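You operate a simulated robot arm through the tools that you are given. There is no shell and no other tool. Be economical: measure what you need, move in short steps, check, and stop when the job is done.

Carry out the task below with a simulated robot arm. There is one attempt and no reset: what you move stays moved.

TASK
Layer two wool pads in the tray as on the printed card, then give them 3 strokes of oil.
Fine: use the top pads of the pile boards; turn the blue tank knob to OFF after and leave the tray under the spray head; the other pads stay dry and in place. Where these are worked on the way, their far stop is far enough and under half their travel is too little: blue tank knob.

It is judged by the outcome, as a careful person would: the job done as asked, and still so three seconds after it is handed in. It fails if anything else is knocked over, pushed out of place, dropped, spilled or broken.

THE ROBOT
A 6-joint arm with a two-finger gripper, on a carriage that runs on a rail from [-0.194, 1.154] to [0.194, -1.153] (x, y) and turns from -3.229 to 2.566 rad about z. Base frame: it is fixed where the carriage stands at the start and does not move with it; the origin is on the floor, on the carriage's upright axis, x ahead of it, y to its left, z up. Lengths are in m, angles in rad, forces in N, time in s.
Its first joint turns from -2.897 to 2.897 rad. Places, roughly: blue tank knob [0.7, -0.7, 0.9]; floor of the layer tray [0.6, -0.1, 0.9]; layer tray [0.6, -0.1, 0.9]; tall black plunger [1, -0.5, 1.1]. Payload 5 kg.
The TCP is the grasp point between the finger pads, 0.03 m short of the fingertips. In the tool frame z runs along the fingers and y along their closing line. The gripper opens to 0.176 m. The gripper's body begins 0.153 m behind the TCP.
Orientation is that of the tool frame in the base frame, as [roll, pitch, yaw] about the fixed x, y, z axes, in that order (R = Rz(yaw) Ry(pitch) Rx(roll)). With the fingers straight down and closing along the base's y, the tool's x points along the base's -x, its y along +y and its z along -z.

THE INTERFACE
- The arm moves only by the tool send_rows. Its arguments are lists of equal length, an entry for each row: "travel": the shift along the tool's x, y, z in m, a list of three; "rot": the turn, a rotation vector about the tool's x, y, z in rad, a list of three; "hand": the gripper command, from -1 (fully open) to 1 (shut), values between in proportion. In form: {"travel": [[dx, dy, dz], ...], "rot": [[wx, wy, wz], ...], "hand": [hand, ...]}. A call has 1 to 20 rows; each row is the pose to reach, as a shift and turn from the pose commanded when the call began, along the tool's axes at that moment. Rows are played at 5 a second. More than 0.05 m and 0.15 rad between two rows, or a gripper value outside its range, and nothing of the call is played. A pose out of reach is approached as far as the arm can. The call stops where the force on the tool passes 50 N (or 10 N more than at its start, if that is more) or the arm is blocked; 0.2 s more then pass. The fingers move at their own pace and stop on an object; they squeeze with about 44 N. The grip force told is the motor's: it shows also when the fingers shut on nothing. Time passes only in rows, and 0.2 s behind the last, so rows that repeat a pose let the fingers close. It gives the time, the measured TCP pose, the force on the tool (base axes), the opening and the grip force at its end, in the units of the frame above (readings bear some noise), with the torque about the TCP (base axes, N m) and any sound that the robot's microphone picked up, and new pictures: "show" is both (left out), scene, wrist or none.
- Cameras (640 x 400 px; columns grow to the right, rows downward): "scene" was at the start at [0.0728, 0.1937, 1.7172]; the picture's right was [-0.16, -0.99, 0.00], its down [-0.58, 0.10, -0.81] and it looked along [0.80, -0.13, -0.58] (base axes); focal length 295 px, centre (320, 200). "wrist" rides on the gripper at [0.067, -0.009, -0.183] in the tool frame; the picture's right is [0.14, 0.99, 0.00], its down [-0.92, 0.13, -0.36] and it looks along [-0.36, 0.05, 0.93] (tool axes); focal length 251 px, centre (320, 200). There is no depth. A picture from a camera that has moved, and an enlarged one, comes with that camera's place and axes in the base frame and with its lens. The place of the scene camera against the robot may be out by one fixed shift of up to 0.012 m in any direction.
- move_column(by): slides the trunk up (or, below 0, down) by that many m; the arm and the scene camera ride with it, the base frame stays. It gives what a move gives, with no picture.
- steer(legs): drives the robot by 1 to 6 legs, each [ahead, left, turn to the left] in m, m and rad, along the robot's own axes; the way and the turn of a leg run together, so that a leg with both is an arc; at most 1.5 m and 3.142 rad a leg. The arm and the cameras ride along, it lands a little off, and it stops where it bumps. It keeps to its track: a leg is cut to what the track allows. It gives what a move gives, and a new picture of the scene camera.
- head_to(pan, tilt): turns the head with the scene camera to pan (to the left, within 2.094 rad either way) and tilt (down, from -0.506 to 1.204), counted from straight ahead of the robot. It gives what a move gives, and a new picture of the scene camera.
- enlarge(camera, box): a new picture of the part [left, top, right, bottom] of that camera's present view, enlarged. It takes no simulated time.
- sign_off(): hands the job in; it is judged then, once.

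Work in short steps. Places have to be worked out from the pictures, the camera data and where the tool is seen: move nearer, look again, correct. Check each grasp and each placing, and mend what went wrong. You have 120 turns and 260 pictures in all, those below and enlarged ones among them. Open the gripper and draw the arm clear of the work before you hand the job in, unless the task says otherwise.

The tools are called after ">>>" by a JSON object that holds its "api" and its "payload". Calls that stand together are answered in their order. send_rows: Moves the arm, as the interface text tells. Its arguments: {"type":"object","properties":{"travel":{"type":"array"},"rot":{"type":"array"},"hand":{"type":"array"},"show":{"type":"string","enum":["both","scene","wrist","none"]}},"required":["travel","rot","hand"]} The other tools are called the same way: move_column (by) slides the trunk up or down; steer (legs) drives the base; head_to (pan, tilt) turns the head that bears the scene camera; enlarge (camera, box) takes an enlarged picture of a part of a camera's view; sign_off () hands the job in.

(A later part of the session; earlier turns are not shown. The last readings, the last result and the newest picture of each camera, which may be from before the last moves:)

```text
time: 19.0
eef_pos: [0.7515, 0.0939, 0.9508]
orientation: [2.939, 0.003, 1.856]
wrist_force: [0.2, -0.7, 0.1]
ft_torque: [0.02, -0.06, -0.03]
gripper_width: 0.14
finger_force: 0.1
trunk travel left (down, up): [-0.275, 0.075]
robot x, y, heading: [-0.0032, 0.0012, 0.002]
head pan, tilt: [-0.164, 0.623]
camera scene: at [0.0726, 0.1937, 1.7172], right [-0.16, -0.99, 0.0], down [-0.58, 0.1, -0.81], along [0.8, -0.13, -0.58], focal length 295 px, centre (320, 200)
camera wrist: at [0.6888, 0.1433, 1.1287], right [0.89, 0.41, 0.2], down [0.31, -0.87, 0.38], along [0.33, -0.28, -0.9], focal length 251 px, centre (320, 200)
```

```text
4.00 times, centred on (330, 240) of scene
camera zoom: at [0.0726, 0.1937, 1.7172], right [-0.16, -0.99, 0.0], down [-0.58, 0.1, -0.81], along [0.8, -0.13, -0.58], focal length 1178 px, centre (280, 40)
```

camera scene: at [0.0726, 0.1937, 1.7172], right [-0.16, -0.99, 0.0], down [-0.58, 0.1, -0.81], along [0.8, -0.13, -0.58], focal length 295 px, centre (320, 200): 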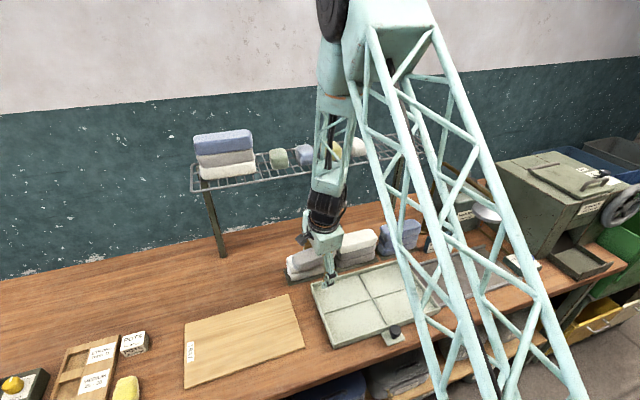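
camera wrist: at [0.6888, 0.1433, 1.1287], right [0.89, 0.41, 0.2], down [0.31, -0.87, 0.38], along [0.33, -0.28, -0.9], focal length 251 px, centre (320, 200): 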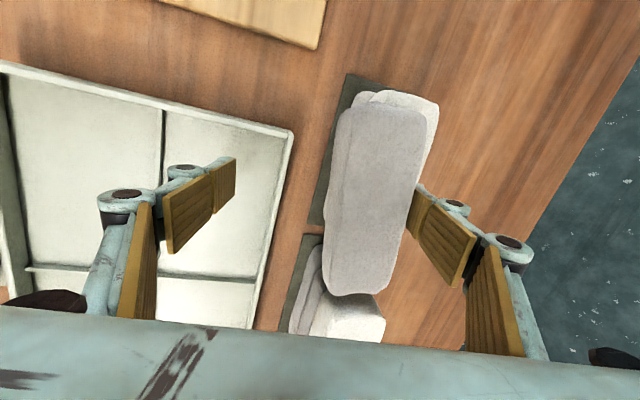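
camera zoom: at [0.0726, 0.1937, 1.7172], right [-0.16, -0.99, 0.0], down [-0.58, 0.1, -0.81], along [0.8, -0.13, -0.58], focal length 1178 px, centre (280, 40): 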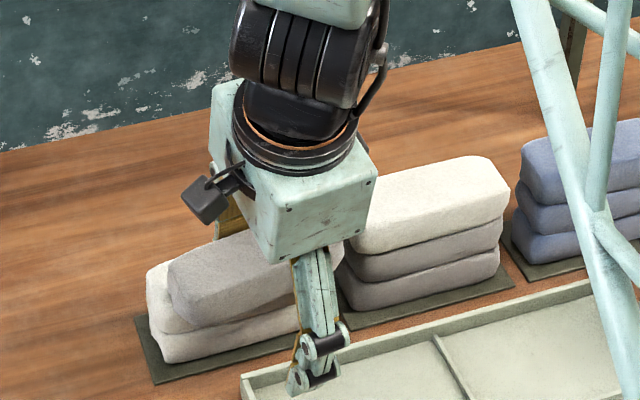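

The grey pad came forward alone and now overhangs the lower pads slightly, sitting between the fingers. I close on it here.

>>> {"api": "send_rows", "payload": {"travel": [[0, 0.0006, -0.003], [0, 0.0006, -0.003], [0, 0.0006, -0.003], [0, 0.0006, -0.003], [0, 0.0006, -0.003]], "rot": [[0, 0, 0], [0, 0, 0], [0, 0, 0], [0, 0, 0], [0, 0, 0]], "hand": [-0.4, 0.0, 0.4, 0.5, 0.5]}}

>>> {"api": "enlarge", "payload": {"camera": "scene", "box": [260, 190, 400, 290]}}

```text
time: 20.2
eef_pos: [0.751, 0.0922, 0.955]
orientation: [2.941, 0.003, 1.856]
wrist_force: [-1.1, 4.0, 10.9]
ft_torque: [0.03, -0.31, 0.13]
gripper_width: 0.0481
finger_force: 1.6
trunk travel left (down, up): [-0.275, 0.075]
robot x, y, heading: [0.0017, 0.0002, 0.001]
head pan, tilt: [-0.164, 0.623]
camera scene: at [0.0722, 0.1938, 1.7172], right [-0.16, -0.99, 0.0], down [-0.58, 0.1, -0.81], along [0.8, -0.13, -0.58], focal length 295 px, centre (320, 200)
camera wrist: at [0.6885, 0.1431, 1.1315], right [0.89, 0.41, 0.2], down [0.31, -0.87, 0.38], along [0.33, -0.28, -0.9], focal length 251 px, centre (320, 200)
```

scene: 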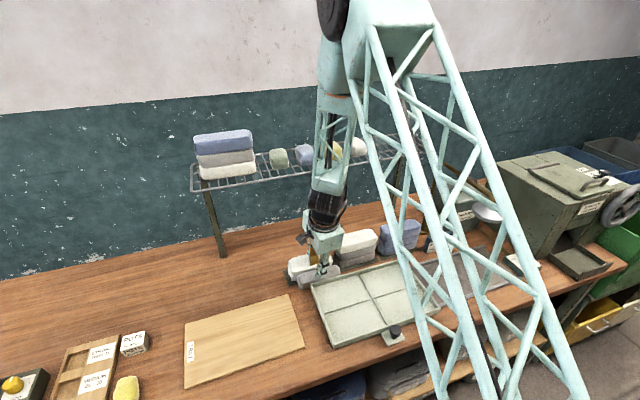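
wrist: 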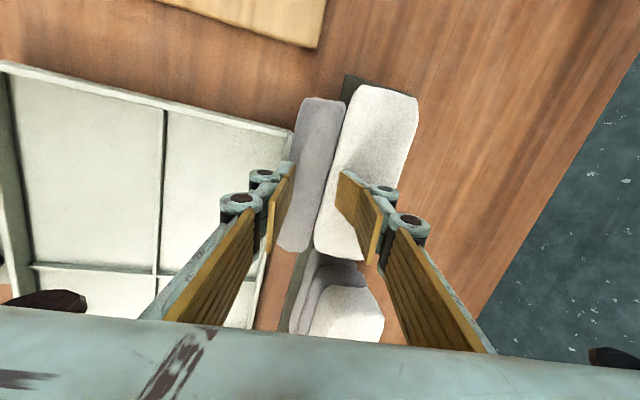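

```text
4.00 times, centred on (330, 240) of scene
camera zoom: at [0.0722, 0.1938, 1.7172], right [-0.16, -0.99, 0.0], down [-0.58, 0.1, -0.81], along [0.8, -0.13, -0.58], focal length 1178 px, centre (280, 40)
```

zoom: 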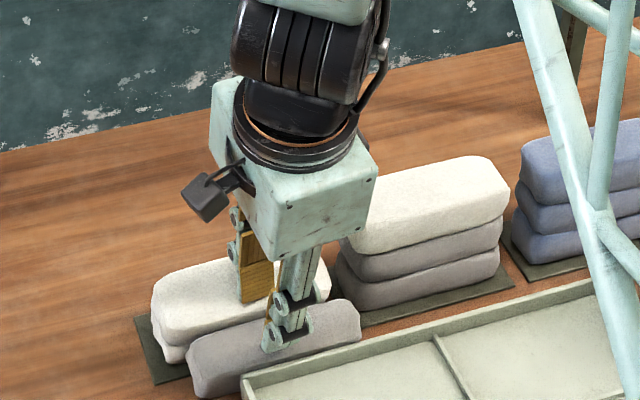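

The grey pad tipped off the near side of its pile and now leans in the gap between the pile and the tray; the rest looks in place. I open slightly, lift straight up, bring the tool upright and look.

>>> {"api": "send_rows", "payload": {"travel": [[0, 0, 0], [0, -0.002, -0.01], [0, -0.008, -0.04], [0, -0.015, -0.08], [0, -0.02, -0.12], [0, -0.02, -0.12]], "rot": [[0, 0, 0], [0, 0, 0], [0, 0, 0], [-0.1, 0, 0], [-0.2, 0, 0], [-0.2, 0, 0]], "hand": [0.3, 0.2, 0, -0.2, -0.2, -0.2]}}

>>> {"api": "enlarge", "payload": {"camera": "wrist", "box": [220, 60, 460, 260]}}

>>> {"api": "enlarge", "payload": {"camera": "scene", "box": [270, 210, 400, 300]}}

```text
time: 21.8
eef_pos: [0.6656, 0.1102, 1.0529]
orientation: [2.839, -0.07, 2.039]
wrist_force: [2.3, 1.0, -2.3]
ft_torque: [-0.12, 0.51, 0.11]
gripper_width: 0.1056
finger_force: 0.1
out of reach, approached as far as the arm can: row 4
trunk travel left (down, up): [-0.275, 0.075]
robot x, y, heading: [-0.001, -0.0012, 0.002]
head pan, tilt: [-0.164, 0.623]
stopped in row 6: the arm was blocked; the commanded pose is now the measured one
camera scene: at [0.0778, 0.1948, 1.7167], right [-0.16, -0.99, 0.0], down [-0.58, 0.09, -0.81], along [0.8, -0.13, -0.59], focal length 295 px, centre (320, 200)
camera wrist: at [0.5842, 0.1285, 1.2299], right [0.79, 0.53, 0.31], down [0.44, -0.84, 0.32], along [0.43, -0.12, -0.9], focal length 251 px, centre (320, 200)
```

scene: 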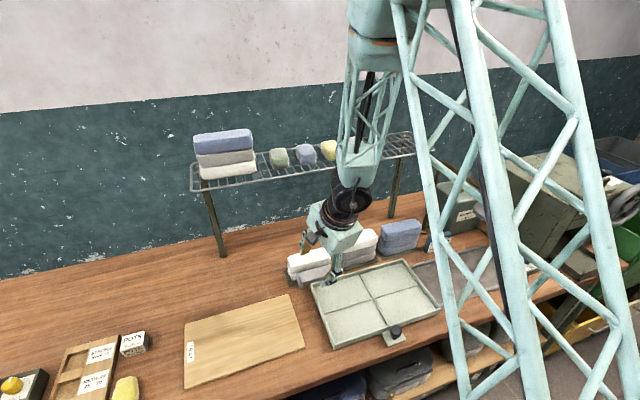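
wrist: 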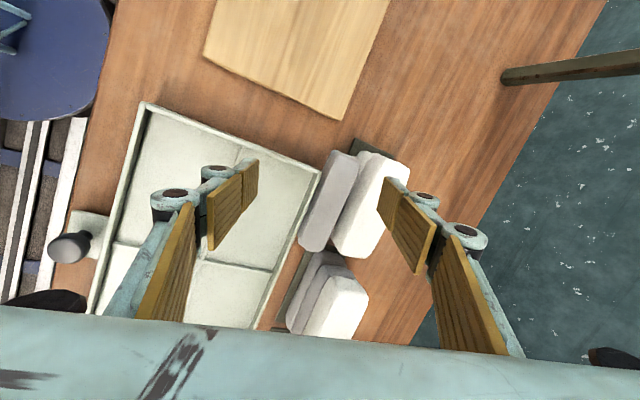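

```text
2.00 times, centred on (340, 160) of wrist
camera zoom: at [0.5842, 0.1285, 1.2299], right [0.79, 0.53, 0.31], down [0.44, -0.84, 0.32], along [0.43, -0.12, -0.9], focal length 503 px, centre (280, 280)
```

zoom: 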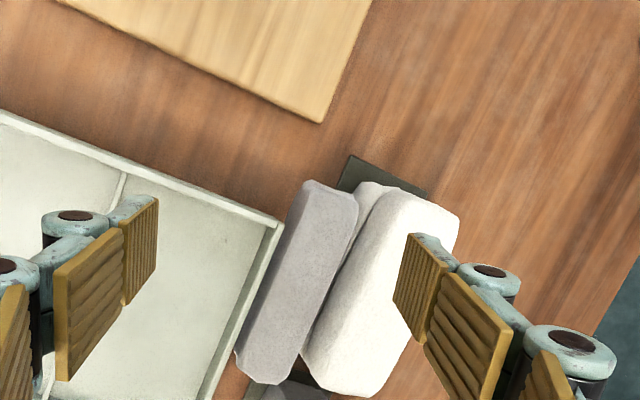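

```text
4.44 times, centred on (335, 255) of scene
camera zoom: at [0.0778, 0.1948, 1.7167], right [-0.16, -0.99, 0.0], down [-0.58, 0.09, -0.81], along [0.8, -0.13, -0.59], focal length 1309 px, centre (253, -44)
```

zoom: 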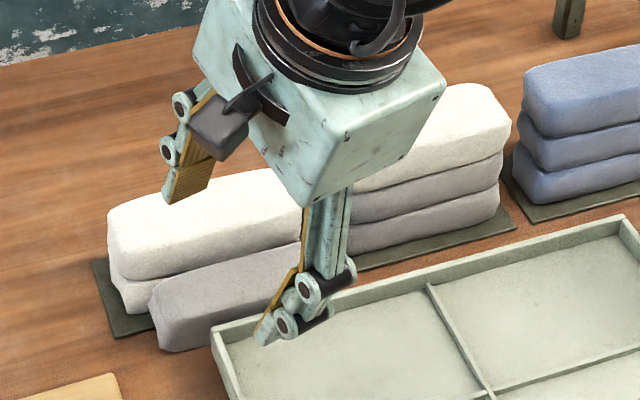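

I tilted the wrong way there and the arm folded too close. I correct the tool to upright (closing across the pad) and place it near (0.72, 0.10, 1.10).

>>> {"api": "send_rows", "payload": {"travel": [[-0.01, 0.019, -0.011], [-0.02, 0.038, -0.022], [-0.03, 0.0564, -0.034], [-0.03, 0.0564, -0.034]], "rot": [[0.099, -0.033, 0.057], [0.198, -0.066, 0.115], [0.2962, -0.098, 0.1722], [0.2962, -0.098, 0.1722]], "hand": [-0.2, -0.2, -0.2, -0.2]}}

>>> {"api": "enlarge", "payload": {"camera": "wrist", "box": [220, 60, 460, 260]}}

>>> {"api": "enlarge", "payload": {"camera": "scene", "box": [270, 210, 400, 300]}}

```text
time: 22.8
eef_pos: [0.7145, 0.1166, 1.1054]
orientation: [3.13, -0.048, 1.859]
wrist_force: [1.4, -10.7, -2.2]
ft_torque: [1.56, 0.2, -0.07]
gripper_width: 0.1056
finger_force: 0.0
out of reach, approached as far as the arm can: row 1, 2
trunk travel left (down, up): [-0.275, 0.075]
robot x, y, heading: [-0.0003, -0.0008, 0.001]
head pan, tilt: [-0.164, 0.623]
camera scene: at [0.0739, 0.1941, 1.7171], right [-0.16, -0.99, 0.0], down [-0.58, 0.1, -0.81], along [0.8, -0.13, -0.58], focal length 295 px, centre (320, 200)
camera wrist: at [0.6879, 0.1677, 1.291], right [0.91, 0.41, 0.02], down [0.39, -0.87, 0.32], along [0.15, -0.28, -0.95], focal length 251 px, centre (320, 200)
```

scene: 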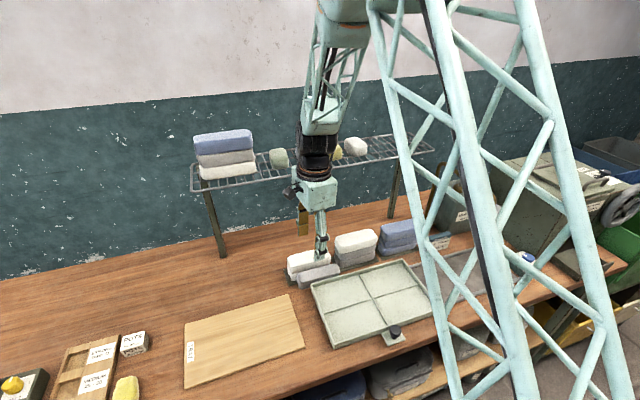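
wrist: 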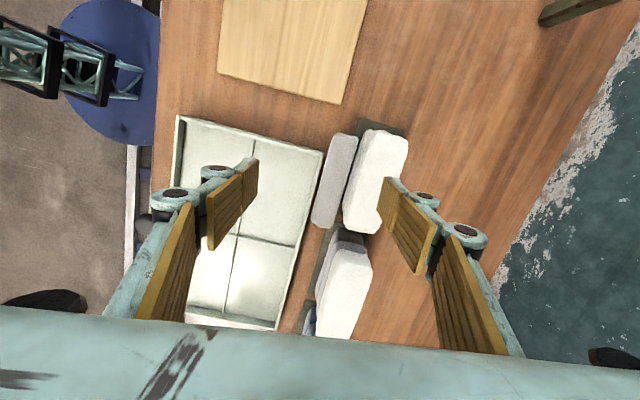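

```text
2.00 times, centred on (340, 160) of wrist
camera zoom: at [0.6879, 0.1677, 1.291], right [0.91, 0.41, 0.02], down [0.39, -0.87, 0.32], along [0.15, -0.28, -0.95], focal length 503 px, centre (280, 280)
```

zoom: 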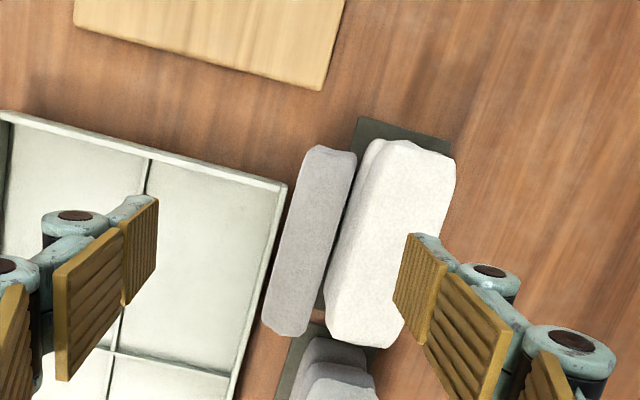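

```text
4.44 times, centred on (335, 255) of scene
camera zoom: at [0.0739, 0.1941, 1.7171], right [-0.16, -0.99, 0.0], down [-0.58, 0.1, -0.81], along [0.8, -0.13, -0.58], focal length 1309 px, centre (253, -44)
```

zoom: 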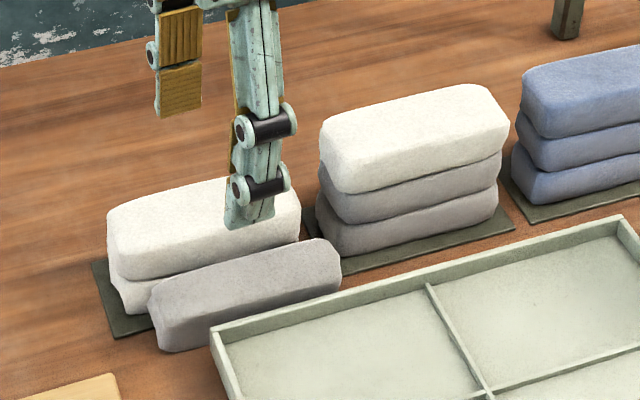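

The grey pad rests beside its pile. Before regrasping I want a true height reference, so I close the fingers and lower them gently towards the empty tray floor.

>>> {"api": "send_rows", "payload": {"travel": [[-0.012, -0.02, 0.01], [-0.03, -0.04, 0.04], [-0.048, -0.06, 0.08], [-0.048, -0.06, 0.12], [-0.048, -0.06, 0.12]], "rot": [[0, 0, 0], [0, 0, 0], [0, 0, 0], [0, 0, 0], [0, 0, 0]], "hand": [0.5, 1, 1, 1, 1], "show": "wrist"}}

```text
time: 24.0
eef_pos: [0.6747, 0.0365, 0.9834]
orientation: [3.138, 0.001, 1.854]
wrist_force: [0.9, 0.6, -1.2]
ft_torque: [-0.07, 0.19, 0.02]
gripper_width: 0.0002
finger_force: 43.7
trunk travel left (down, up): [-0.275, 0.075]
robot x, y, heading: [0.0005, 0.0031, -0.0]
head pan, tilt: [-0.164, 0.623]
camera wrist: at [0.6473, 0.0968, 1.1674], right [0.91, 0.41, 0.0], down [0.38, -0.85, 0.36], along [0.15, -0.33, -0.93], focal length 251 px, centre (320, 200)
```

wrist: 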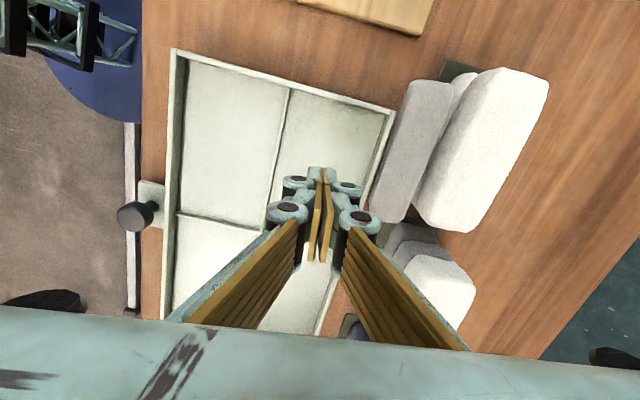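

Clear view; tip is at about 0.953. I lower in stages watching the force.

>>> {"api": "send_rows", "payload": {"travel": [[0, 0, 0.02], [0, 0, 0.04], [0, 0, 0.045]], "rot": [[0, 0, 0], [0, 0, 0], [0, 0, 0]], "hand": [1, 1, 1], "show": "none"}}

>>> {"api": "send_rows", "payload": {"travel": [[0, 0, 0.003], [0, 0, 0.006], [0, 0, 0.009], [0, 0, 0.012]], "rot": [[0, 0, 0], [0, 0, 0], [0, 0, 0], [0, 0, 0]], "hand": [1, 1, 1, 1], "show": "none"}}

```text
time: 24.8
eef_pos: [0.6723, 0.0353, 0.9391]
orientation: [3.139, 0.002, 1.854]
wrist_force: [-0.4, -0.6, 0.4]
ft_torque: [-0.01, 0.03, -0.03]
gripper_width: 0.0001
finger_force: 43.9
trunk travel left (down, up): [-0.275, 0.075]
robot x, y, heading: [0.0009, -0.005, 0.003]
head pan, tilt: [-0.164, 0.623]
```

```text
time: 25.8
eef_pos: [0.6729, 0.0357, 0.9276]
orientation: [3.136, 0.001, 1.853]
wrist_force: [-0.6, 1.0, 0.6]
ft_torque: [0.02, 0.01, 0.0]
gripper_width: 0.0
finger_force: 44.1
trunk travel left (down, up): [-0.275, 0.075]
robot x, y, heading: [-0.0002, 0.0043, 0.002]
head pan, tilt: [-0.164, 0.623]
```

Nothing touched at tip 0.898; I continue down slowly.

>>> {"api": "send_rows", "payload": {"travel": [[0, 0, 0.003], [0, 0, 0.006], [0, 0, 0.009], [0, 0, 0.012]], "rot": [[0, 0, 0], [0, 0, 0], [0, 0, 0], [0, 0, 0]], "hand": [1, 1, 1, 1], "show": "none"}}

>>> {"api": "send_rows", "payload": {"travel": [[0, 0, 0.002], [0, 0, 0.004], [0, 0, 0.006], [0, 0, 0.008]], "rot": [[0, 0, 0], [0, 0, 0], [0, 0, 0], [0, 0, 0]], "hand": [1, 1, 1, 1], "show": "none"}}

```text
time: 26.8
eef_pos: [0.6723, 0.035, 0.9146]
orientation: [3.138, 0.002, 1.853]
wrist_force: [0.1, 0.6, -0.1]
ft_torque: [0.03, -0.03, 0.0]
gripper_width: 0.0
finger_force: 44.0
trunk travel left (down, up): [-0.275, 0.075]
robot x, y, heading: [-0.0004, 0.0025, 0.0]
head pan, tilt: [-0.164, 0.623]
```

```text
time: 27.8
eef_pos: [0.6735, 0.0359, 0.9076]
orientation: [3.134, 0.0, 1.854]
wrist_force: [-0.9, 0.3, -0.1]
ft_torque: [0.0, -0.02, 0.0]
gripper_width: 0.0
finger_force: 44.1
trunk travel left (down, up): [-0.275, 0.075]
robot x, y, heading: [0.0015, -0.0025, -0.003]
head pan, tilt: [-0.164, 0.623]
```

Tip at about 0.877 and still no contact; I go on and look once with the wrist camera.

>>> {"api": "send_rows", "payload": {"travel": [[0, 0, 0.002], [0, 0, 0.004], [0, 0, 0.006], [0, 0, 0.008]], "rot": [[0, 0, 0], [0, 0, 0], [0, 0, 0], [0, 0, 0]], "hand": [1, 1, 1, 1], "show": "wrist"}}

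>>> {"api": "enlarge", "payload": {"camera": "scene", "box": [280, 220, 460, 350]}}

```text
time: 28.8
eef_pos: [0.6724, 0.0352, 0.8993]
orientation: [3.135, 0.001, 1.853]
wrist_force: [0.5, -0.3, -0.6]
ft_torque: [-0.01, 0.01, -0.02]
gripper_width: 0.0001
finger_force: 44.2
trunk travel left (down, up): [-0.275, 0.075]
robot x, y, heading: [0.0032, -0.003, 0.006]
head pan, tilt: [-0.164, 0.623]
camera wrist: at [0.6449, 0.0961, 1.0825], right [0.91, 0.41, 0.0], down [0.38, -0.85, 0.36], along [0.15, -0.33, -0.93], focal length 251 px, centre (320, 200)
```

wrist: 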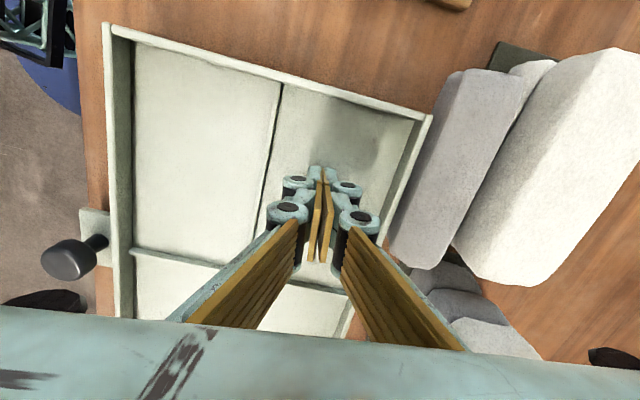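

```text
3.08 times, centred on (370, 285) of scene
camera zoom: at [0.0727, 0.1937, 1.7172], right [-0.16, -0.99, 0.0], down [-0.58, 0.1, -0.81], along [0.8, -0.13, -0.58], focal length 906 px, centre (166, -62)
```

zoom: 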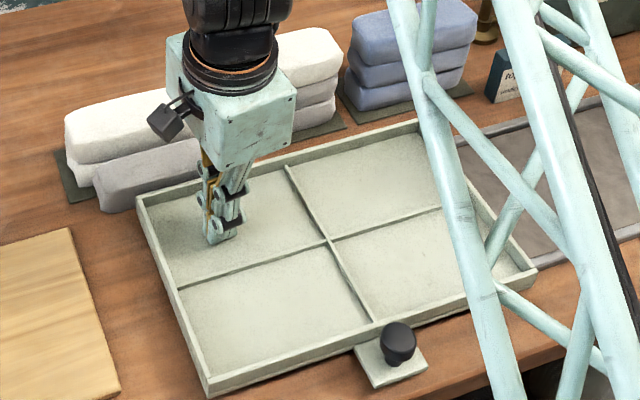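

Close but still no contact; a few millimetres more.

>>> {"api": "send_rows", "payload": {"travel": [[0, 0, 0.002], [0, 0, 0.004], [0, 0, 0.006], [0, 0, 0.008]], "rot": [[0, 0, 0], [0, 0, 0], [0, 0, 0], [0, 0, 0]], "hand": [1, 1, 1, 1], "show": "none"}}

>>> {"api": "send_rows", "payload": {"travel": [[0, 0, 0.002], [0, 0, 0.004], [0, 0, 0.006], [0, 0, 0.008]], "rot": [[0, 0, 0], [0, 0, 0], [0, 0, 0], [0, 0, 0]], "hand": [1, 1, 1, 1], "show": "none"}}

```text
time: 29.5
eef_pos: [0.6726, 0.035, 0.8976]
orientation: [3.135, 0.001, 1.852]
wrist_force: [-9.4, -1.0, 33.4]
ft_torque: [0.09, 0.25, 0.11]
gripper_width: 0.0064
finger_force: 45.2
trunk travel left (down, up): [-0.275, 0.075]
robot x, y, heading: [-0.0006, -0.0021, 0.005]
head pan, tilt: [-0.164, 0.623]
stopped in row 3: the force on the tool passed its limit at 55 N (the readings are from after the stop); the commanded pose is now the measured one
```

```text
time: 29.9
eef_pos: [0.673, 0.036, 0.8981]
orientation: [3.134, 0.003, 1.854]
wrist_force: [-9.2, -0.2, 30.9]
ft_torque: [0.11, 0.24, 0.06]
gripper_width: 0.0059
finger_force: 45.3
trunk travel left (down, up): [-0.275, 0.075]
robot x, y, heading: [-0.0024, 0.0018, -0.002]
head pan, tilt: [-0.164, 0.623]
stopped in row 1: the force on the tool passed its limit at 54 N (the readings are from after the stop); the commanded pose is now the measured one
```

Contact at TCP z 0.8985 puts the tray floor at z about 0.8685. The grey pad lies in the gap between tray and pile at about (0.755, 0.088), yaw about 0.19, with both ends free. I lift, turn back and open fully above it to grip by the ends.

>>> {"api": "send_rows", "payload": {"travel": [[0, 0, -0.02], [0, 0, -0.06], [0, 0, -0.1], [0, 0.01, -0.13], [0.005, 0.03, -0.152], [0.012, 0.05, -0.152], [0.02, 0.07, -0.152], [0.0275, 0.0905, -0.152], [0.0275, 0.0905, -0.152], [0.0275, 0.0905, -0.152], [0.0275, 0.0905, -0.152], [0.0275, 0.0905, -0.152], [0.0275, 0.0905, -0.152], [0.0275, 0.0905, -0.152]], "rot": [[0, 0, 0], [0, 0, -0.12], [0, 0, -0.24], [0, 0, -0.36], [0, 0, -0.49], [0, 0, -0.62], [0, 0, -0.75], [0, 0, -0.88], [0, 0, -1.0], [0, 0, -1.12], [0, 0, -1.24], [0, 0, -1.36], [0, 0, -1.478], [0, 0, -1.478]], "hand": [1, 1, 1, 1, 0.5, 0, -0.5, -1, -1, -1, -1, -1, -1, -1]}}

>>> {"api": "enlarge", "payload": {"camera": "wrist", "box": [200, 80, 440, 260]}}

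>>> {"api": "enlarge", "payload": {"camera": "scene", "box": [270, 200, 400, 300]}}

```text
time: 32.9
eef_pos: [0.753, 0.0879, 1.0479]
orientation: [-3.14, 0.006, -2.95]
wrist_force: [-0.3, 1.3, 0.4]
ft_torque: [0.03, -0.01, -0.02]
gripper_width: 0.1757
finger_force: 0.0
trunk travel left (down, up): [-0.275, 0.075]
robot x, y, heading: [0.0011, 0.0007, 0.001]
head pan, tilt: [-0.164, 0.623]
camera scene: at [0.0728, 0.1937, 1.7172], right [-0.16, -0.99, 0.0], down [-0.58, 0.1, -0.81], along [0.8, -0.13, -0.58], focal length 295 px, centre (320, 200)
camera wrist: at [0.6877, 0.0645, 1.2315], right [-0.32, 0.95, 0.0], down [0.88, 0.3, 0.37], along [0.35, 0.12, -0.93], focal length 251 px, centre (320, 200)
```

scene: 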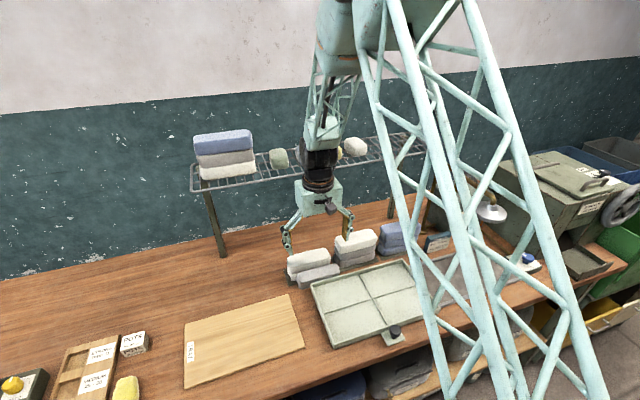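
wrist: 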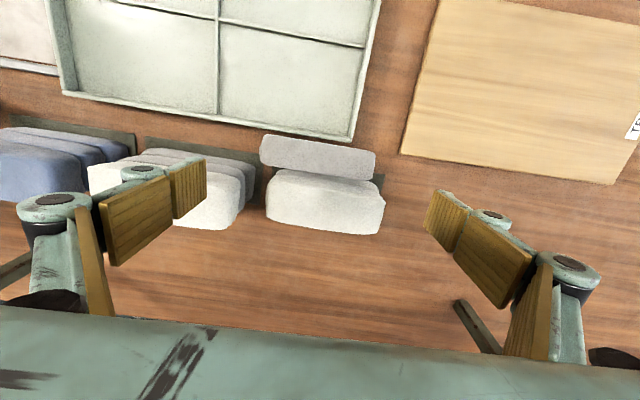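

```text
2.22 times, centred on (320, 170) of wrist
camera zoom: at [0.6877, 0.0645, 1.2315], right [-0.32, 0.95, 0.0], down [0.88, 0.3, 0.37], along [0.35, 0.12, -0.93], focal length 559 px, centre (320, 267)
```

zoom: 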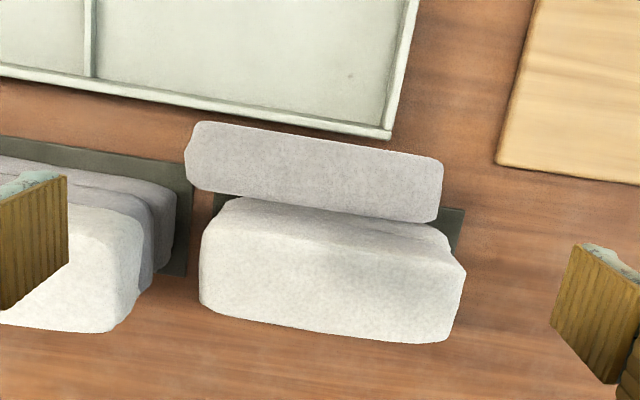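

```text
4.00 times, centred on (335, 250) of scene
camera zoom: at [0.0728, 0.1937, 1.7172], right [-0.16, -0.99, 0.0], down [-0.58, 0.1, -0.81], along [0.8, -0.13, -0.58], focal length 1178 px, centre (260, 0)
```

zoom: 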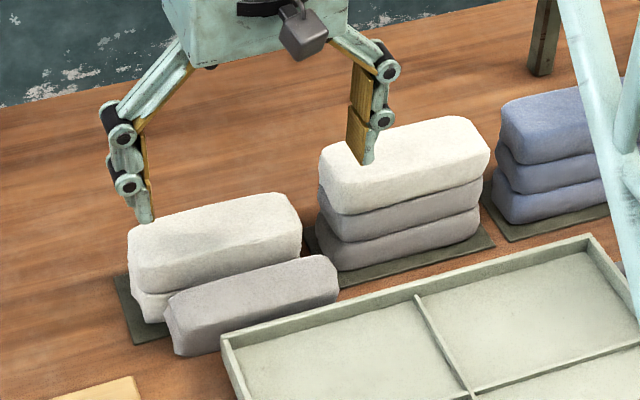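

Both ends of the grey pad look clear. I line up on it (slightly nearer to me to miss the middle pile), lower to just above it and check the finger gaps.

>>> {"api": "send_rows", "payload": {"travel": [[0.0073, -0.003, 0.03], [0.0073, -0.003, 0.06], [0.0073, -0.003, 0.09], [0.0073, -0.003, 0.11], [0.0073, -0.003, 0.11]], "rot": [[0, 0, 0], [0, 0, 0], [0, 0, 0], [0, 0, 0], [0, 0, 0]], "hand": [-0.93, -0.93, -0.93, -0.93, -0.93]}}

>>> {"api": "enlarge", "payload": {"camera": "wrist", "box": [180, 80, 460, 260]}}

>>> {"api": "enlarge", "payload": {"camera": "scene", "box": [270, 210, 400, 300]}}

```text
time: 34.0
eef_pos: [0.7472, 0.0822, 0.9385]
orientation: [-3.141, 0.007, -2.951]
wrist_force: [1.2, 0.5, -0.8]
ft_torque: [0.01, 0.1, 0.03]
gripper_width: 0.1703
finger_force: 0.1
trunk travel left (down, up): [-0.275, 0.075]
robot x, y, heading: [-0.0051, 0.004, 0.002]
head pan, tilt: [-0.164, 0.623]
camera scene: at [0.0735, 0.1938, 1.7172], right [-0.16, -0.99, 0.0], down [-0.58, 0.1, -0.81], along [0.8, -0.13, -0.58], focal length 295 px, centre (320, 200)
camera wrist: at [0.6828, 0.0606, 1.1201], right [-0.32, 0.95, 0.0], down [0.88, 0.3, 0.37], along [0.35, 0.12, -0.93], focal length 251 px, centre (320, 200)
```

scene: 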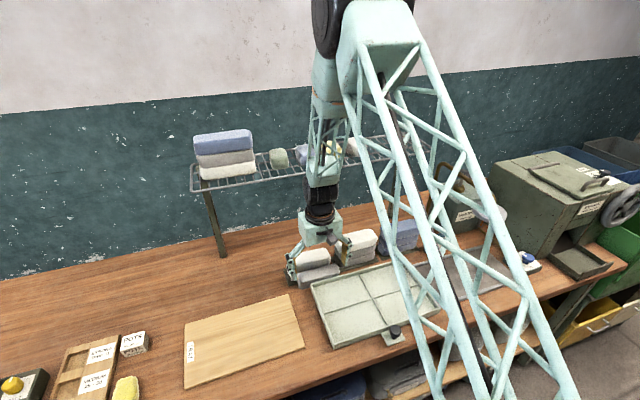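
wrist: 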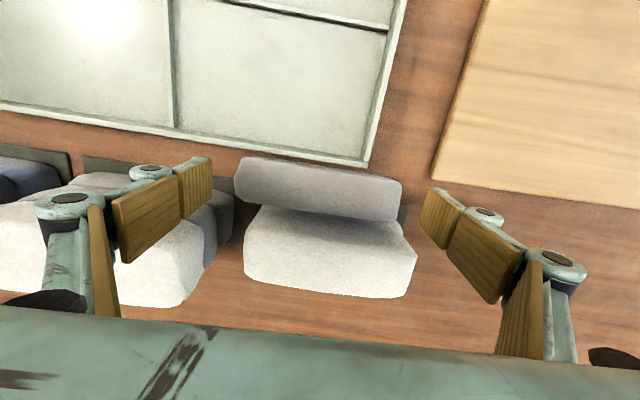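

```text
2.22 times, centred on (320, 170) of wrist
camera zoom: at [0.6828, 0.0606, 1.1201], right [-0.32, 0.95, 0.0], down [0.88, 0.3, 0.37], along [0.35, 0.12, -0.93], focal length 559 px, centre (320, 267)
```

zoom: 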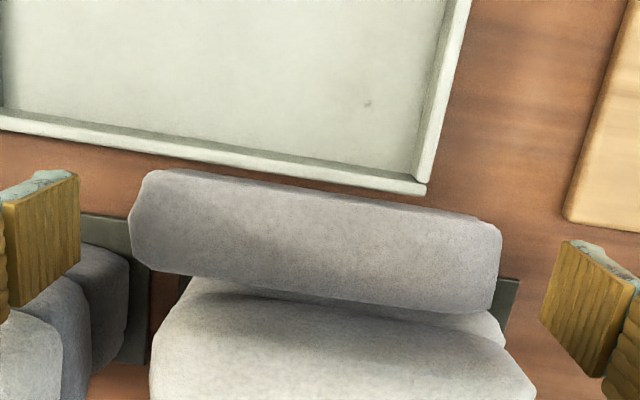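

```text
4.44 times, centred on (335, 255) of scene
camera zoom: at [0.0735, 0.1938, 1.7172], right [-0.16, -0.99, 0.0], down [-0.58, 0.1, -0.81], along [0.8, -0.13, -0.58], focal length 1309 px, centre (253, -44)
```

zoom: 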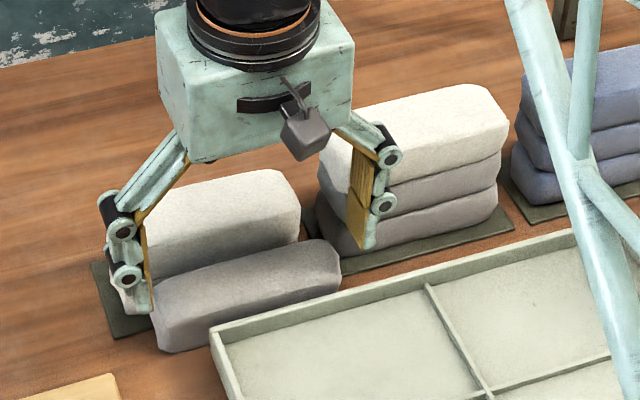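

The fingers line up with the pad's ends with free room beside them. I shift 4 mm nearer, lower 3 cm and watch the force.

>>> {"api": "send_rows", "payload": {"travel": [[0.004, 0, 0.01], [0.004, 0, 0.02], [0.004, 0, 0.026], [0.004, 0, 0.03]], "rot": [[0, 0, 0], [0, 0, 0], [0, 0, 0], [0, 0, 0]], "hand": [-0.93, -0.93, -0.93, -0.93], "show": "wrist"}}

>>> {"api": "enlarge", "payload": {"camera": "scene", "box": [270, 210, 400, 300]}}

```text
time: 35.0
eef_pos: [0.7427, 0.081, 0.9082]
orientation: [-3.139, 0.008, -2.953]
wrist_force: [-1.0, 0.9, -0.1]
ft_torque: [-0.02, -0.03, 0.0]
gripper_width: 0.1697
finger_force: 0.0
trunk travel left (down, up): [-0.275, 0.075]
robot x, y, heading: [0.0063, 0.0, -0.002]
head pan, tilt: [-0.164, 0.623]
camera wrist: at [0.6785, 0.0588, 1.0918], right [-0.32, 0.95, 0.0], down [0.88, 0.3, 0.37], along [0.35, 0.12, -0.93], focal length 251 px, centre (320, 200)
```

wrist: 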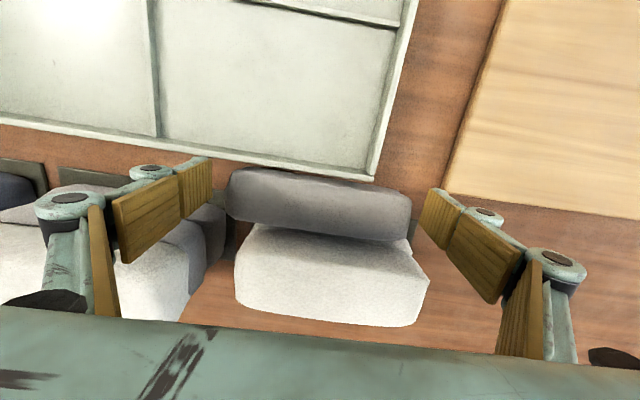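

```text
4.44 times, centred on (335, 255) of scene
camera zoom: at [0.0727, 0.1936, 1.7172], right [-0.16, -0.99, 0.0], down [-0.58, 0.1, -0.81], along [0.8, -0.13, -0.58], focal length 1309 px, centre (253, -44)
```

zoom: 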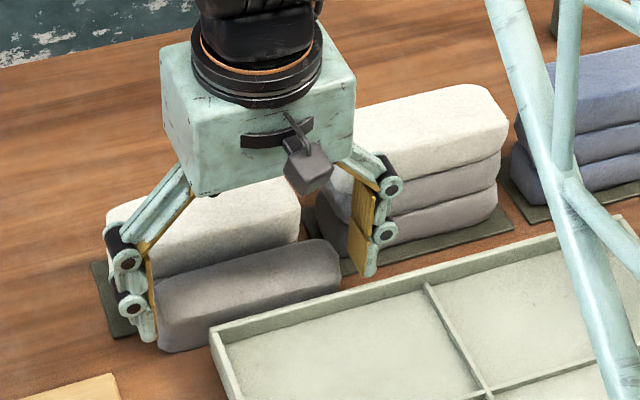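

No contact, and the tips are down beside the pad's ends. I close the gripper.

>>> {"api": "send_rows", "payload": {"travel": [[0, 0, 0], [0, 0, 0], [0, 0, 0], [0, 0, 0], [0, 0, 0]], "rot": [[0, 0, 0], [0, 0, 0], [0, 0, 0], [0, 0, 0], [0, 0, 0]], "hand": [-0.8, -0.6, -0.3, 0, 0], "show": "wrist"}}

>>> {"api": "enlarge", "payload": {"camera": "scene", "box": [270, 210, 400, 300]}}

```text
time: 36.2
eef_pos: [0.7432, 0.0809, 0.9081]
orientation: [-3.14, 0.007, -2.951]
wrist_force: [0.0, -0.8, 11.4]
ft_torque: [0.02, -0.22, -0.05]
gripper_width: 0.1586
finger_force: 43.7
trunk travel left (down, up): [-0.275, 0.075]
robot x, y, heading: [-0.0009, 0.0005, -0.003]
head pan, tilt: [-0.164, 0.623]
camera wrist: at [0.6783, 0.0588, 1.0922], right [-0.32, 0.95, 0.0], down [0.88, 0.3, 0.37], along [0.35, 0.12, -0.93], focal length 251 px, centre (320, 200)
```

wrist: 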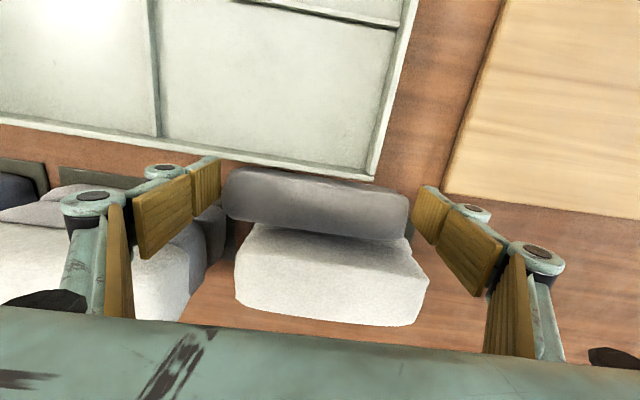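

```text
4.44 times, centred on (335, 255) of scene
camera zoom: at [0.0723, 0.1936, 1.7173], right [-0.16, -0.99, 0.0], down [-0.58, 0.1, -0.81], along [0.8, -0.13, -0.58], focal length 1309 px, centre (253, -44)
```

zoom: 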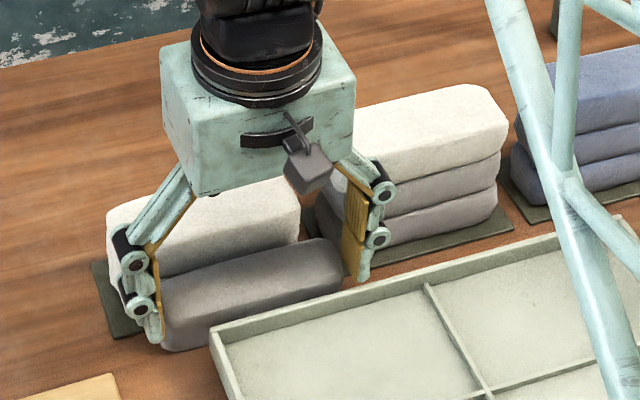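

Firm grip at 0.159, the pad's true length. I lift slowly.

>>> {"api": "send_rows", "payload": {"travel": [[0, 0, -0.005], [0, 0, -0.012], [0, 0, -0.022], [0, 0, -0.035], [0, 0, -0.05], [0, 0, -0.05]], "rot": [[0, 0, 0], [0, 0, 0], [0, 0, 0], [0, 0, 0], [0, 0, 0], [0, 0, 0]], "hand": [0, 0, 0, 0, 0, 0]}}

>>> {"api": "enlarge", "payload": {"camera": "scene", "box": [270, 190, 400, 290]}}

```text
time: 37.6
eef_pos: [0.7418, 0.0806, 0.9592]
orientation: [-3.14, 0.008, -2.951]
wrist_force: [-0.7, -0.7, -0.1]
ft_torque: [0.01, -0.06, -0.01]
gripper_width: 0.1586
finger_force: 44.1
trunk travel left (down, up): [-0.275, 0.075]
robot x, y, heading: [-0.0013, 0.0009, 0.005]
head pan, tilt: [-0.164, 0.623]
camera scene: at [0.0723, 0.1936, 1.7172], right [-0.16, -0.99, 0.0], down [-0.58, 0.1, -0.81], along [0.8, -0.13, -0.58], focal length 295 px, centre (320, 200)
camera wrist: at [0.6777, 0.0586, 1.1423], right [-0.32, 0.95, 0.0], down [0.88, 0.3, 0.37], along [0.35, 0.12, -0.93], focal length 251 px, centre (320, 200)
```

scene: 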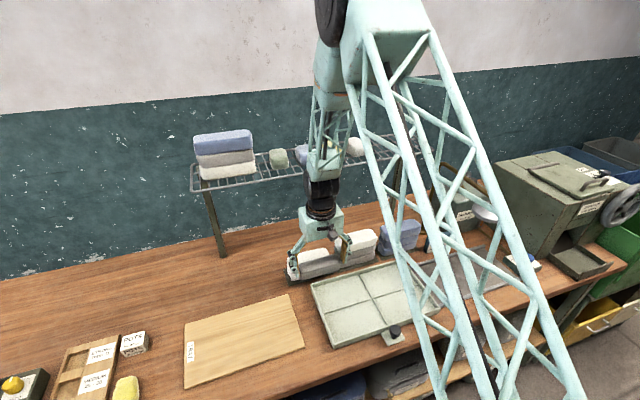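
wrist: 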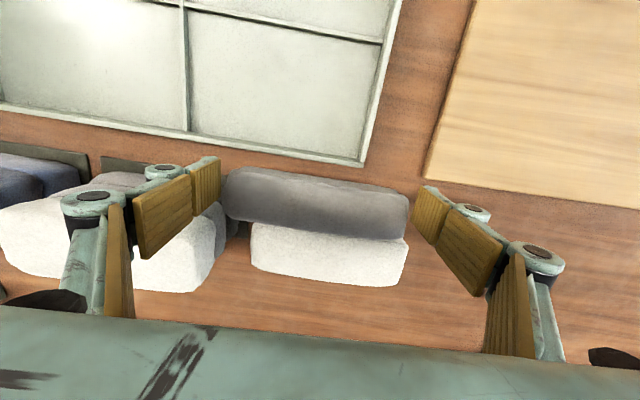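

```text
4.00 times, centred on (335, 240) of scene
camera zoom: at [0.0723, 0.1936, 1.7172], right [-0.16, -0.99, 0.0], down [-0.58, 0.1, -0.81], along [0.8, -0.13, -0.58], focal length 1178 px, centre (260, 40)
```

zoom: 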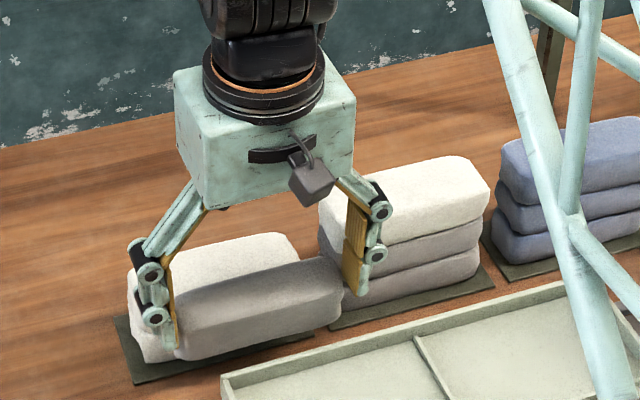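

The grey pad is lifted clear and held firmly. I carry it over the middle of the tray and look at how it hangs.

>>> {"api": "send_rows", "payload": {"travel": [[0, 0, -0.03], [0, 0, -0.06], [0.019, -0.026, -0.06], [0.038, -0.052, -0.06], [0.057, -0.078, -0.06], [0.076, -0.104, -0.06], [0.0934, -0.1307, -0.06], [0.0934, -0.1307, -0.06]], "rot": [[0, 0, 0], [0, 0, 0], [0, 0, 0], [0, 0, 0], [0, 0, 0], [0, 0, 0], [0, 0, 0], [0, 0, 0]], "hand": [0, 0, 0, 0, 0, 0, 0, 0]}}

>>> {"api": "enlarge", "payload": {"camera": "scene", "box": [290, 190, 450, 320]}}

>>> {"api": "enlarge", "payload": {"camera": "wrist", "box": [180, 80, 460, 260]}}

```text
time: 39.5
eef_pos: [0.676, -0.0633, 1.019]
orientation: [-3.141, 0.006, -2.951]
wrist_force: [-0.2, 0.6, -0.2]
ft_torque: [0.09, -0.04, 0.02]
gripper_width: 0.1586
finger_force: 43.7
trunk travel left (down, up): [-0.275, 0.075]
robot x, y, heading: [-0.0013, -0.0015, 0.001]
head pan, tilt: [-0.164, 0.623]
camera scene: at [0.0723, 0.1932, 1.7173], right [-0.16, -0.99, 0.0], down [-0.58, 0.1, -0.81], along [0.8, -0.13, -0.58], focal length 295 px, centre (320, 200)
camera wrist: at [0.611, -0.0872, 1.2025], right [-0.32, 0.95, 0.0], down [0.88, 0.3, 0.37], along [0.35, 0.12, -0.93], focal length 251 px, centre (320, 200)
```

scene: 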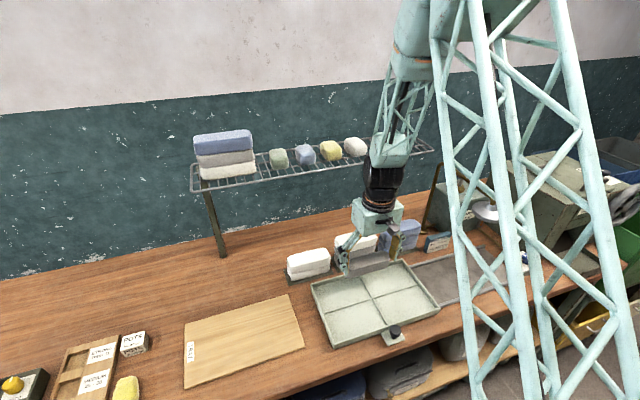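
wrist: 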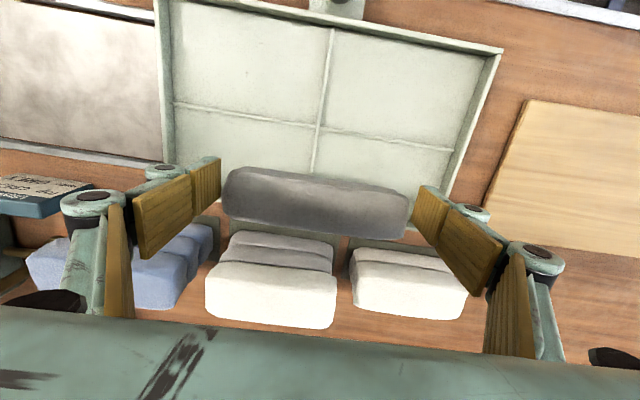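

```text
3.08 times, centred on (370, 255) of scene
camera zoom: at [0.0723, 0.1932, 1.7173], right [-0.16, -0.99, 0.0], down [-0.58, 0.1, -0.81], along [0.8, -0.13, -0.58], focal length 906 px, centre (166, 31)
```

zoom: 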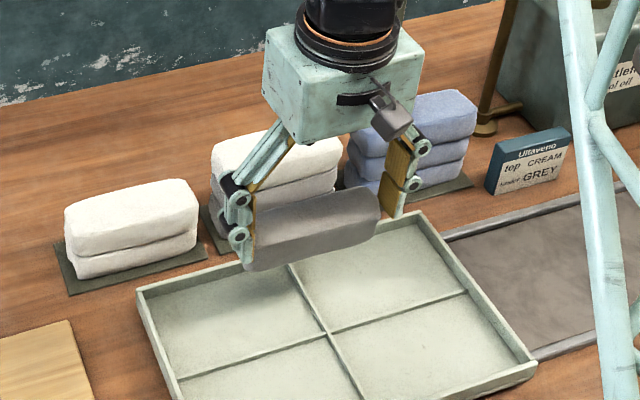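

```text
2.22 times, centred on (320, 170) of wrist
camera zoom: at [0.611, -0.0872, 1.2025], right [-0.32, 0.95, 0.0], down [0.88, 0.3, 0.37], along [0.35, 0.12, -0.93], focal length 559 px, centre (320, 267)
```

zoom: 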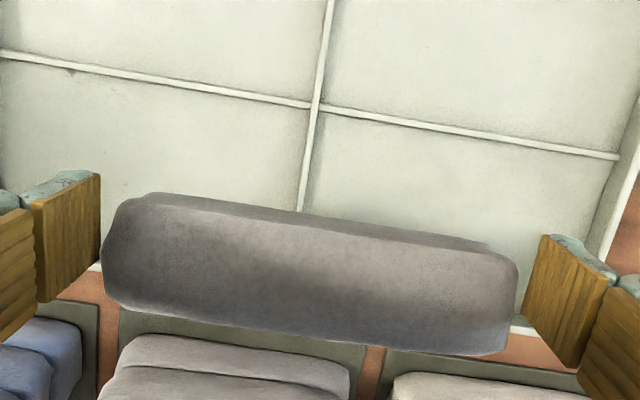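

The pad hangs almost on edge (broad face towards me). I tilt the tool 0.4 rad so its top leans towards me, and lower it over the far half of the tray so it will tip flat when released.

>>> {"api": "send_rows", "payload": {"travel": [[-0.006, 0, 0.02], [-0.012, 0, 0.04], [-0.018, 0, 0.06], [-0.023, 0, 0.085], [-0.023, 0, 0.095], [-0.023, 0, 0.095]], "rot": [[0, -0.1, 0], [0, -0.2, 0], [0, -0.3, 0], [0, -0.4, 0], [0, -0.4, 0], [0, -0.4, 0]], "hand": [0, 0, 0, 0, 0, 0]}}

>>> {"api": "enlarge", "payload": {"camera": "scene", "box": [290, 190, 450, 320]}}

```text
time: 41.0
eef_pos: [0.6824, -0.0118, 0.9359]
orientation: [3.008, 0.36, -2.756]
wrist_force: [-1.3, 0.1, 1.1]
ft_torque: [-0.03, -0.1, -0.07]
gripper_width: 0.1603
finger_force: 44.1
out of reach, approached as far as the arm can: row 2, 3, 4, 5, 6
trunk travel left (down, up): [-0.275, 0.075]
robot x, y, heading: [-0.0006, -0.0038, -0.001]
head pan, tilt: [-0.164, 0.623]
stopped in row 6: the arm was blocked; the commanded pose is now the measured one
camera scene: at [0.0716, 0.194, 1.7172], right [-0.16, -0.99, 0.0], down [-0.58, 0.1, -0.81], along [0.8, -0.13, -0.58], focal length 295 px, centre (320, 200)
camera wrist: at [0.5792, -0.0917, 1.0805], right [-0.53, 0.84, 0.08], down [0.65, 0.35, 0.68], along [0.54, 0.41, -0.73], focal length 251 px, centre (320, 200)
```

scene: 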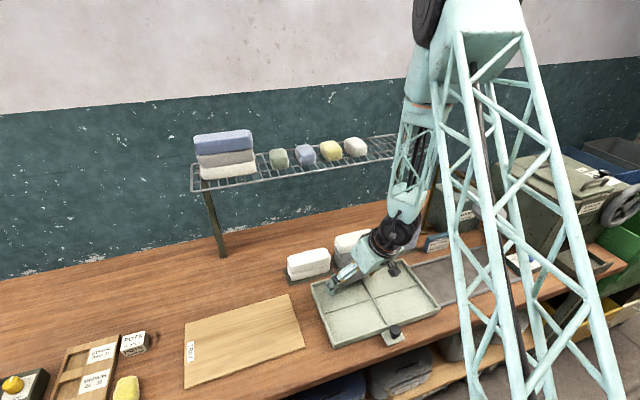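
wrist: 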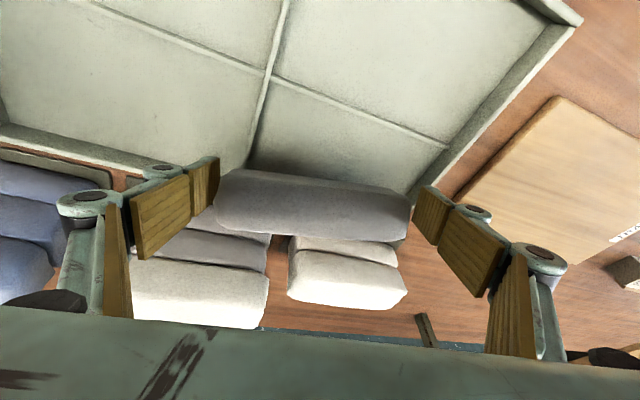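

```text
3.08 times, centred on (370, 255) of scene
camera zoom: at [0.0716, 0.194, 1.7172], right [-0.16, -0.99, 0.0], down [-0.58, 0.1, -0.81], along [0.8, -0.13, -0.58], focal length 906 px, centre (166, 31)
```

zoom: 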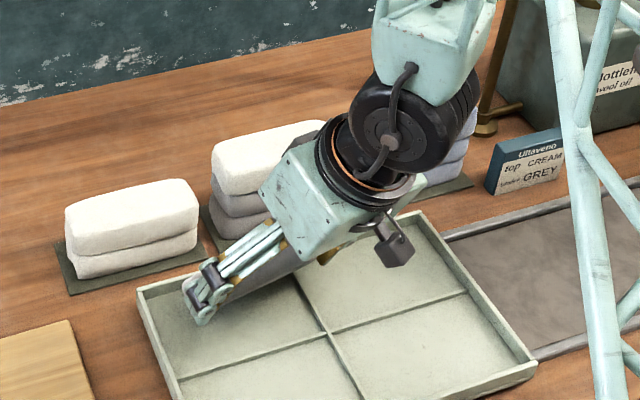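

That tilt is out of reach here, so the arm swung sideways, though the pad is still held. I lift and return to an upright tool above the tray; I will set the pad down and tip it flat instead.

>>> {"api": "send_rows", "payload": {"travel": [[0.006, -0.002, -0.02], [0.016, -0.007, -0.04], [0.026, -0.012, -0.06], [0.036, -0.017, -0.08], [0.0459, -0.0216, -0.0958], [0.0459, -0.0216, -0.0958]], "rot": [[0, 0, 0], [0.042, 0.087, 0.055], [0.084, 0.174, 0.11], [0.126, 0.26, 0.164], [0.1686, 0.347, 0.2192], [0.1686, 0.347, 0.2192]], "hand": [0, 0, 0, 0, 0, 0]}}

>>> {"api": "enlarge", "payload": {"camera": "scene", "box": [290, 190, 450, 320]}}

```text
time: 42.5
eef_pos: [0.6311, -0.0491, 1.0037]
orientation: [3.075, 0.029, -2.971]
wrist_force: [-1.5, -5.5, -1.0]
ft_torque: [0.77, -0.34, -0.07]
gripper_width: 0.1601
finger_force: 43.7
out of reach, approached as far as the arm can: row 4, 5
trunk travel left (down, up): [-0.275, 0.075]
robot x, y, heading: [-0.0005, -0.0003, -0.0]
head pan, tilt: [-0.164, 0.623]
camera scene: at [0.0729, 0.194, 1.7172], right [-0.16, -0.99, 0.0], down [-0.58, 0.1, -0.81], along [0.8, -0.13, -0.58], focal length 295 px, centre (320, 200)
camera wrist: at [0.5654, -0.0835, 1.1846], right [-0.31, 0.95, 0.06], down [0.88, 0.26, 0.4], along [0.36, 0.18, -0.92], focal length 251 px, centre (320, 200)
```

scene: 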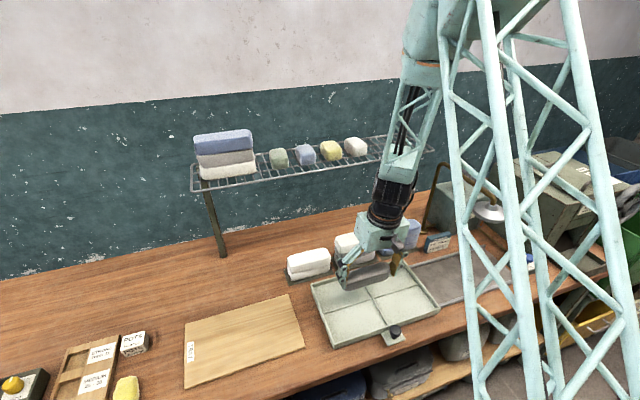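
wrist: 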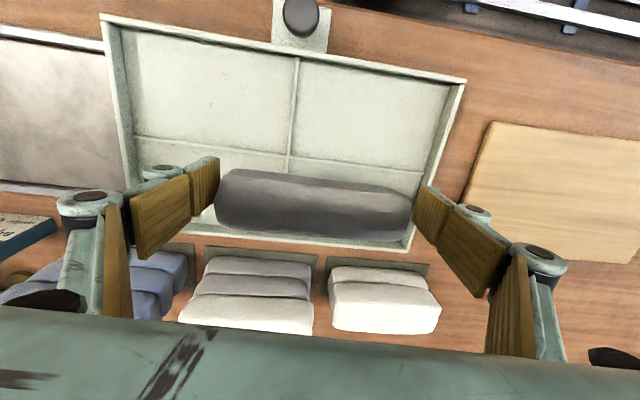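

```text
3.08 times, centred on (370, 255) of scene
camera zoom: at [0.0729, 0.194, 1.7172], right [-0.16, -0.99, 0.0], down [-0.58, 0.1, -0.81], along [0.8, -0.13, -0.58], focal length 906 px, centre (166, 31)
```

zoom: 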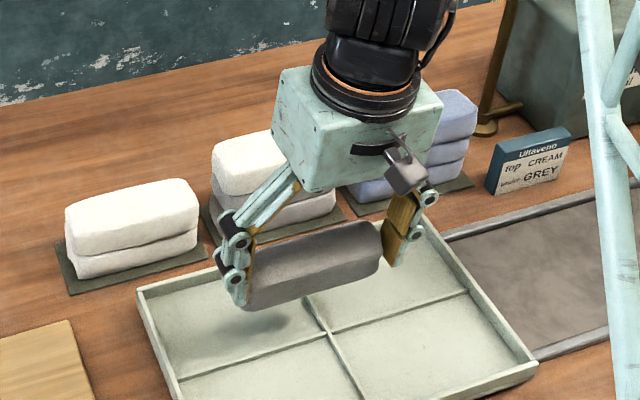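

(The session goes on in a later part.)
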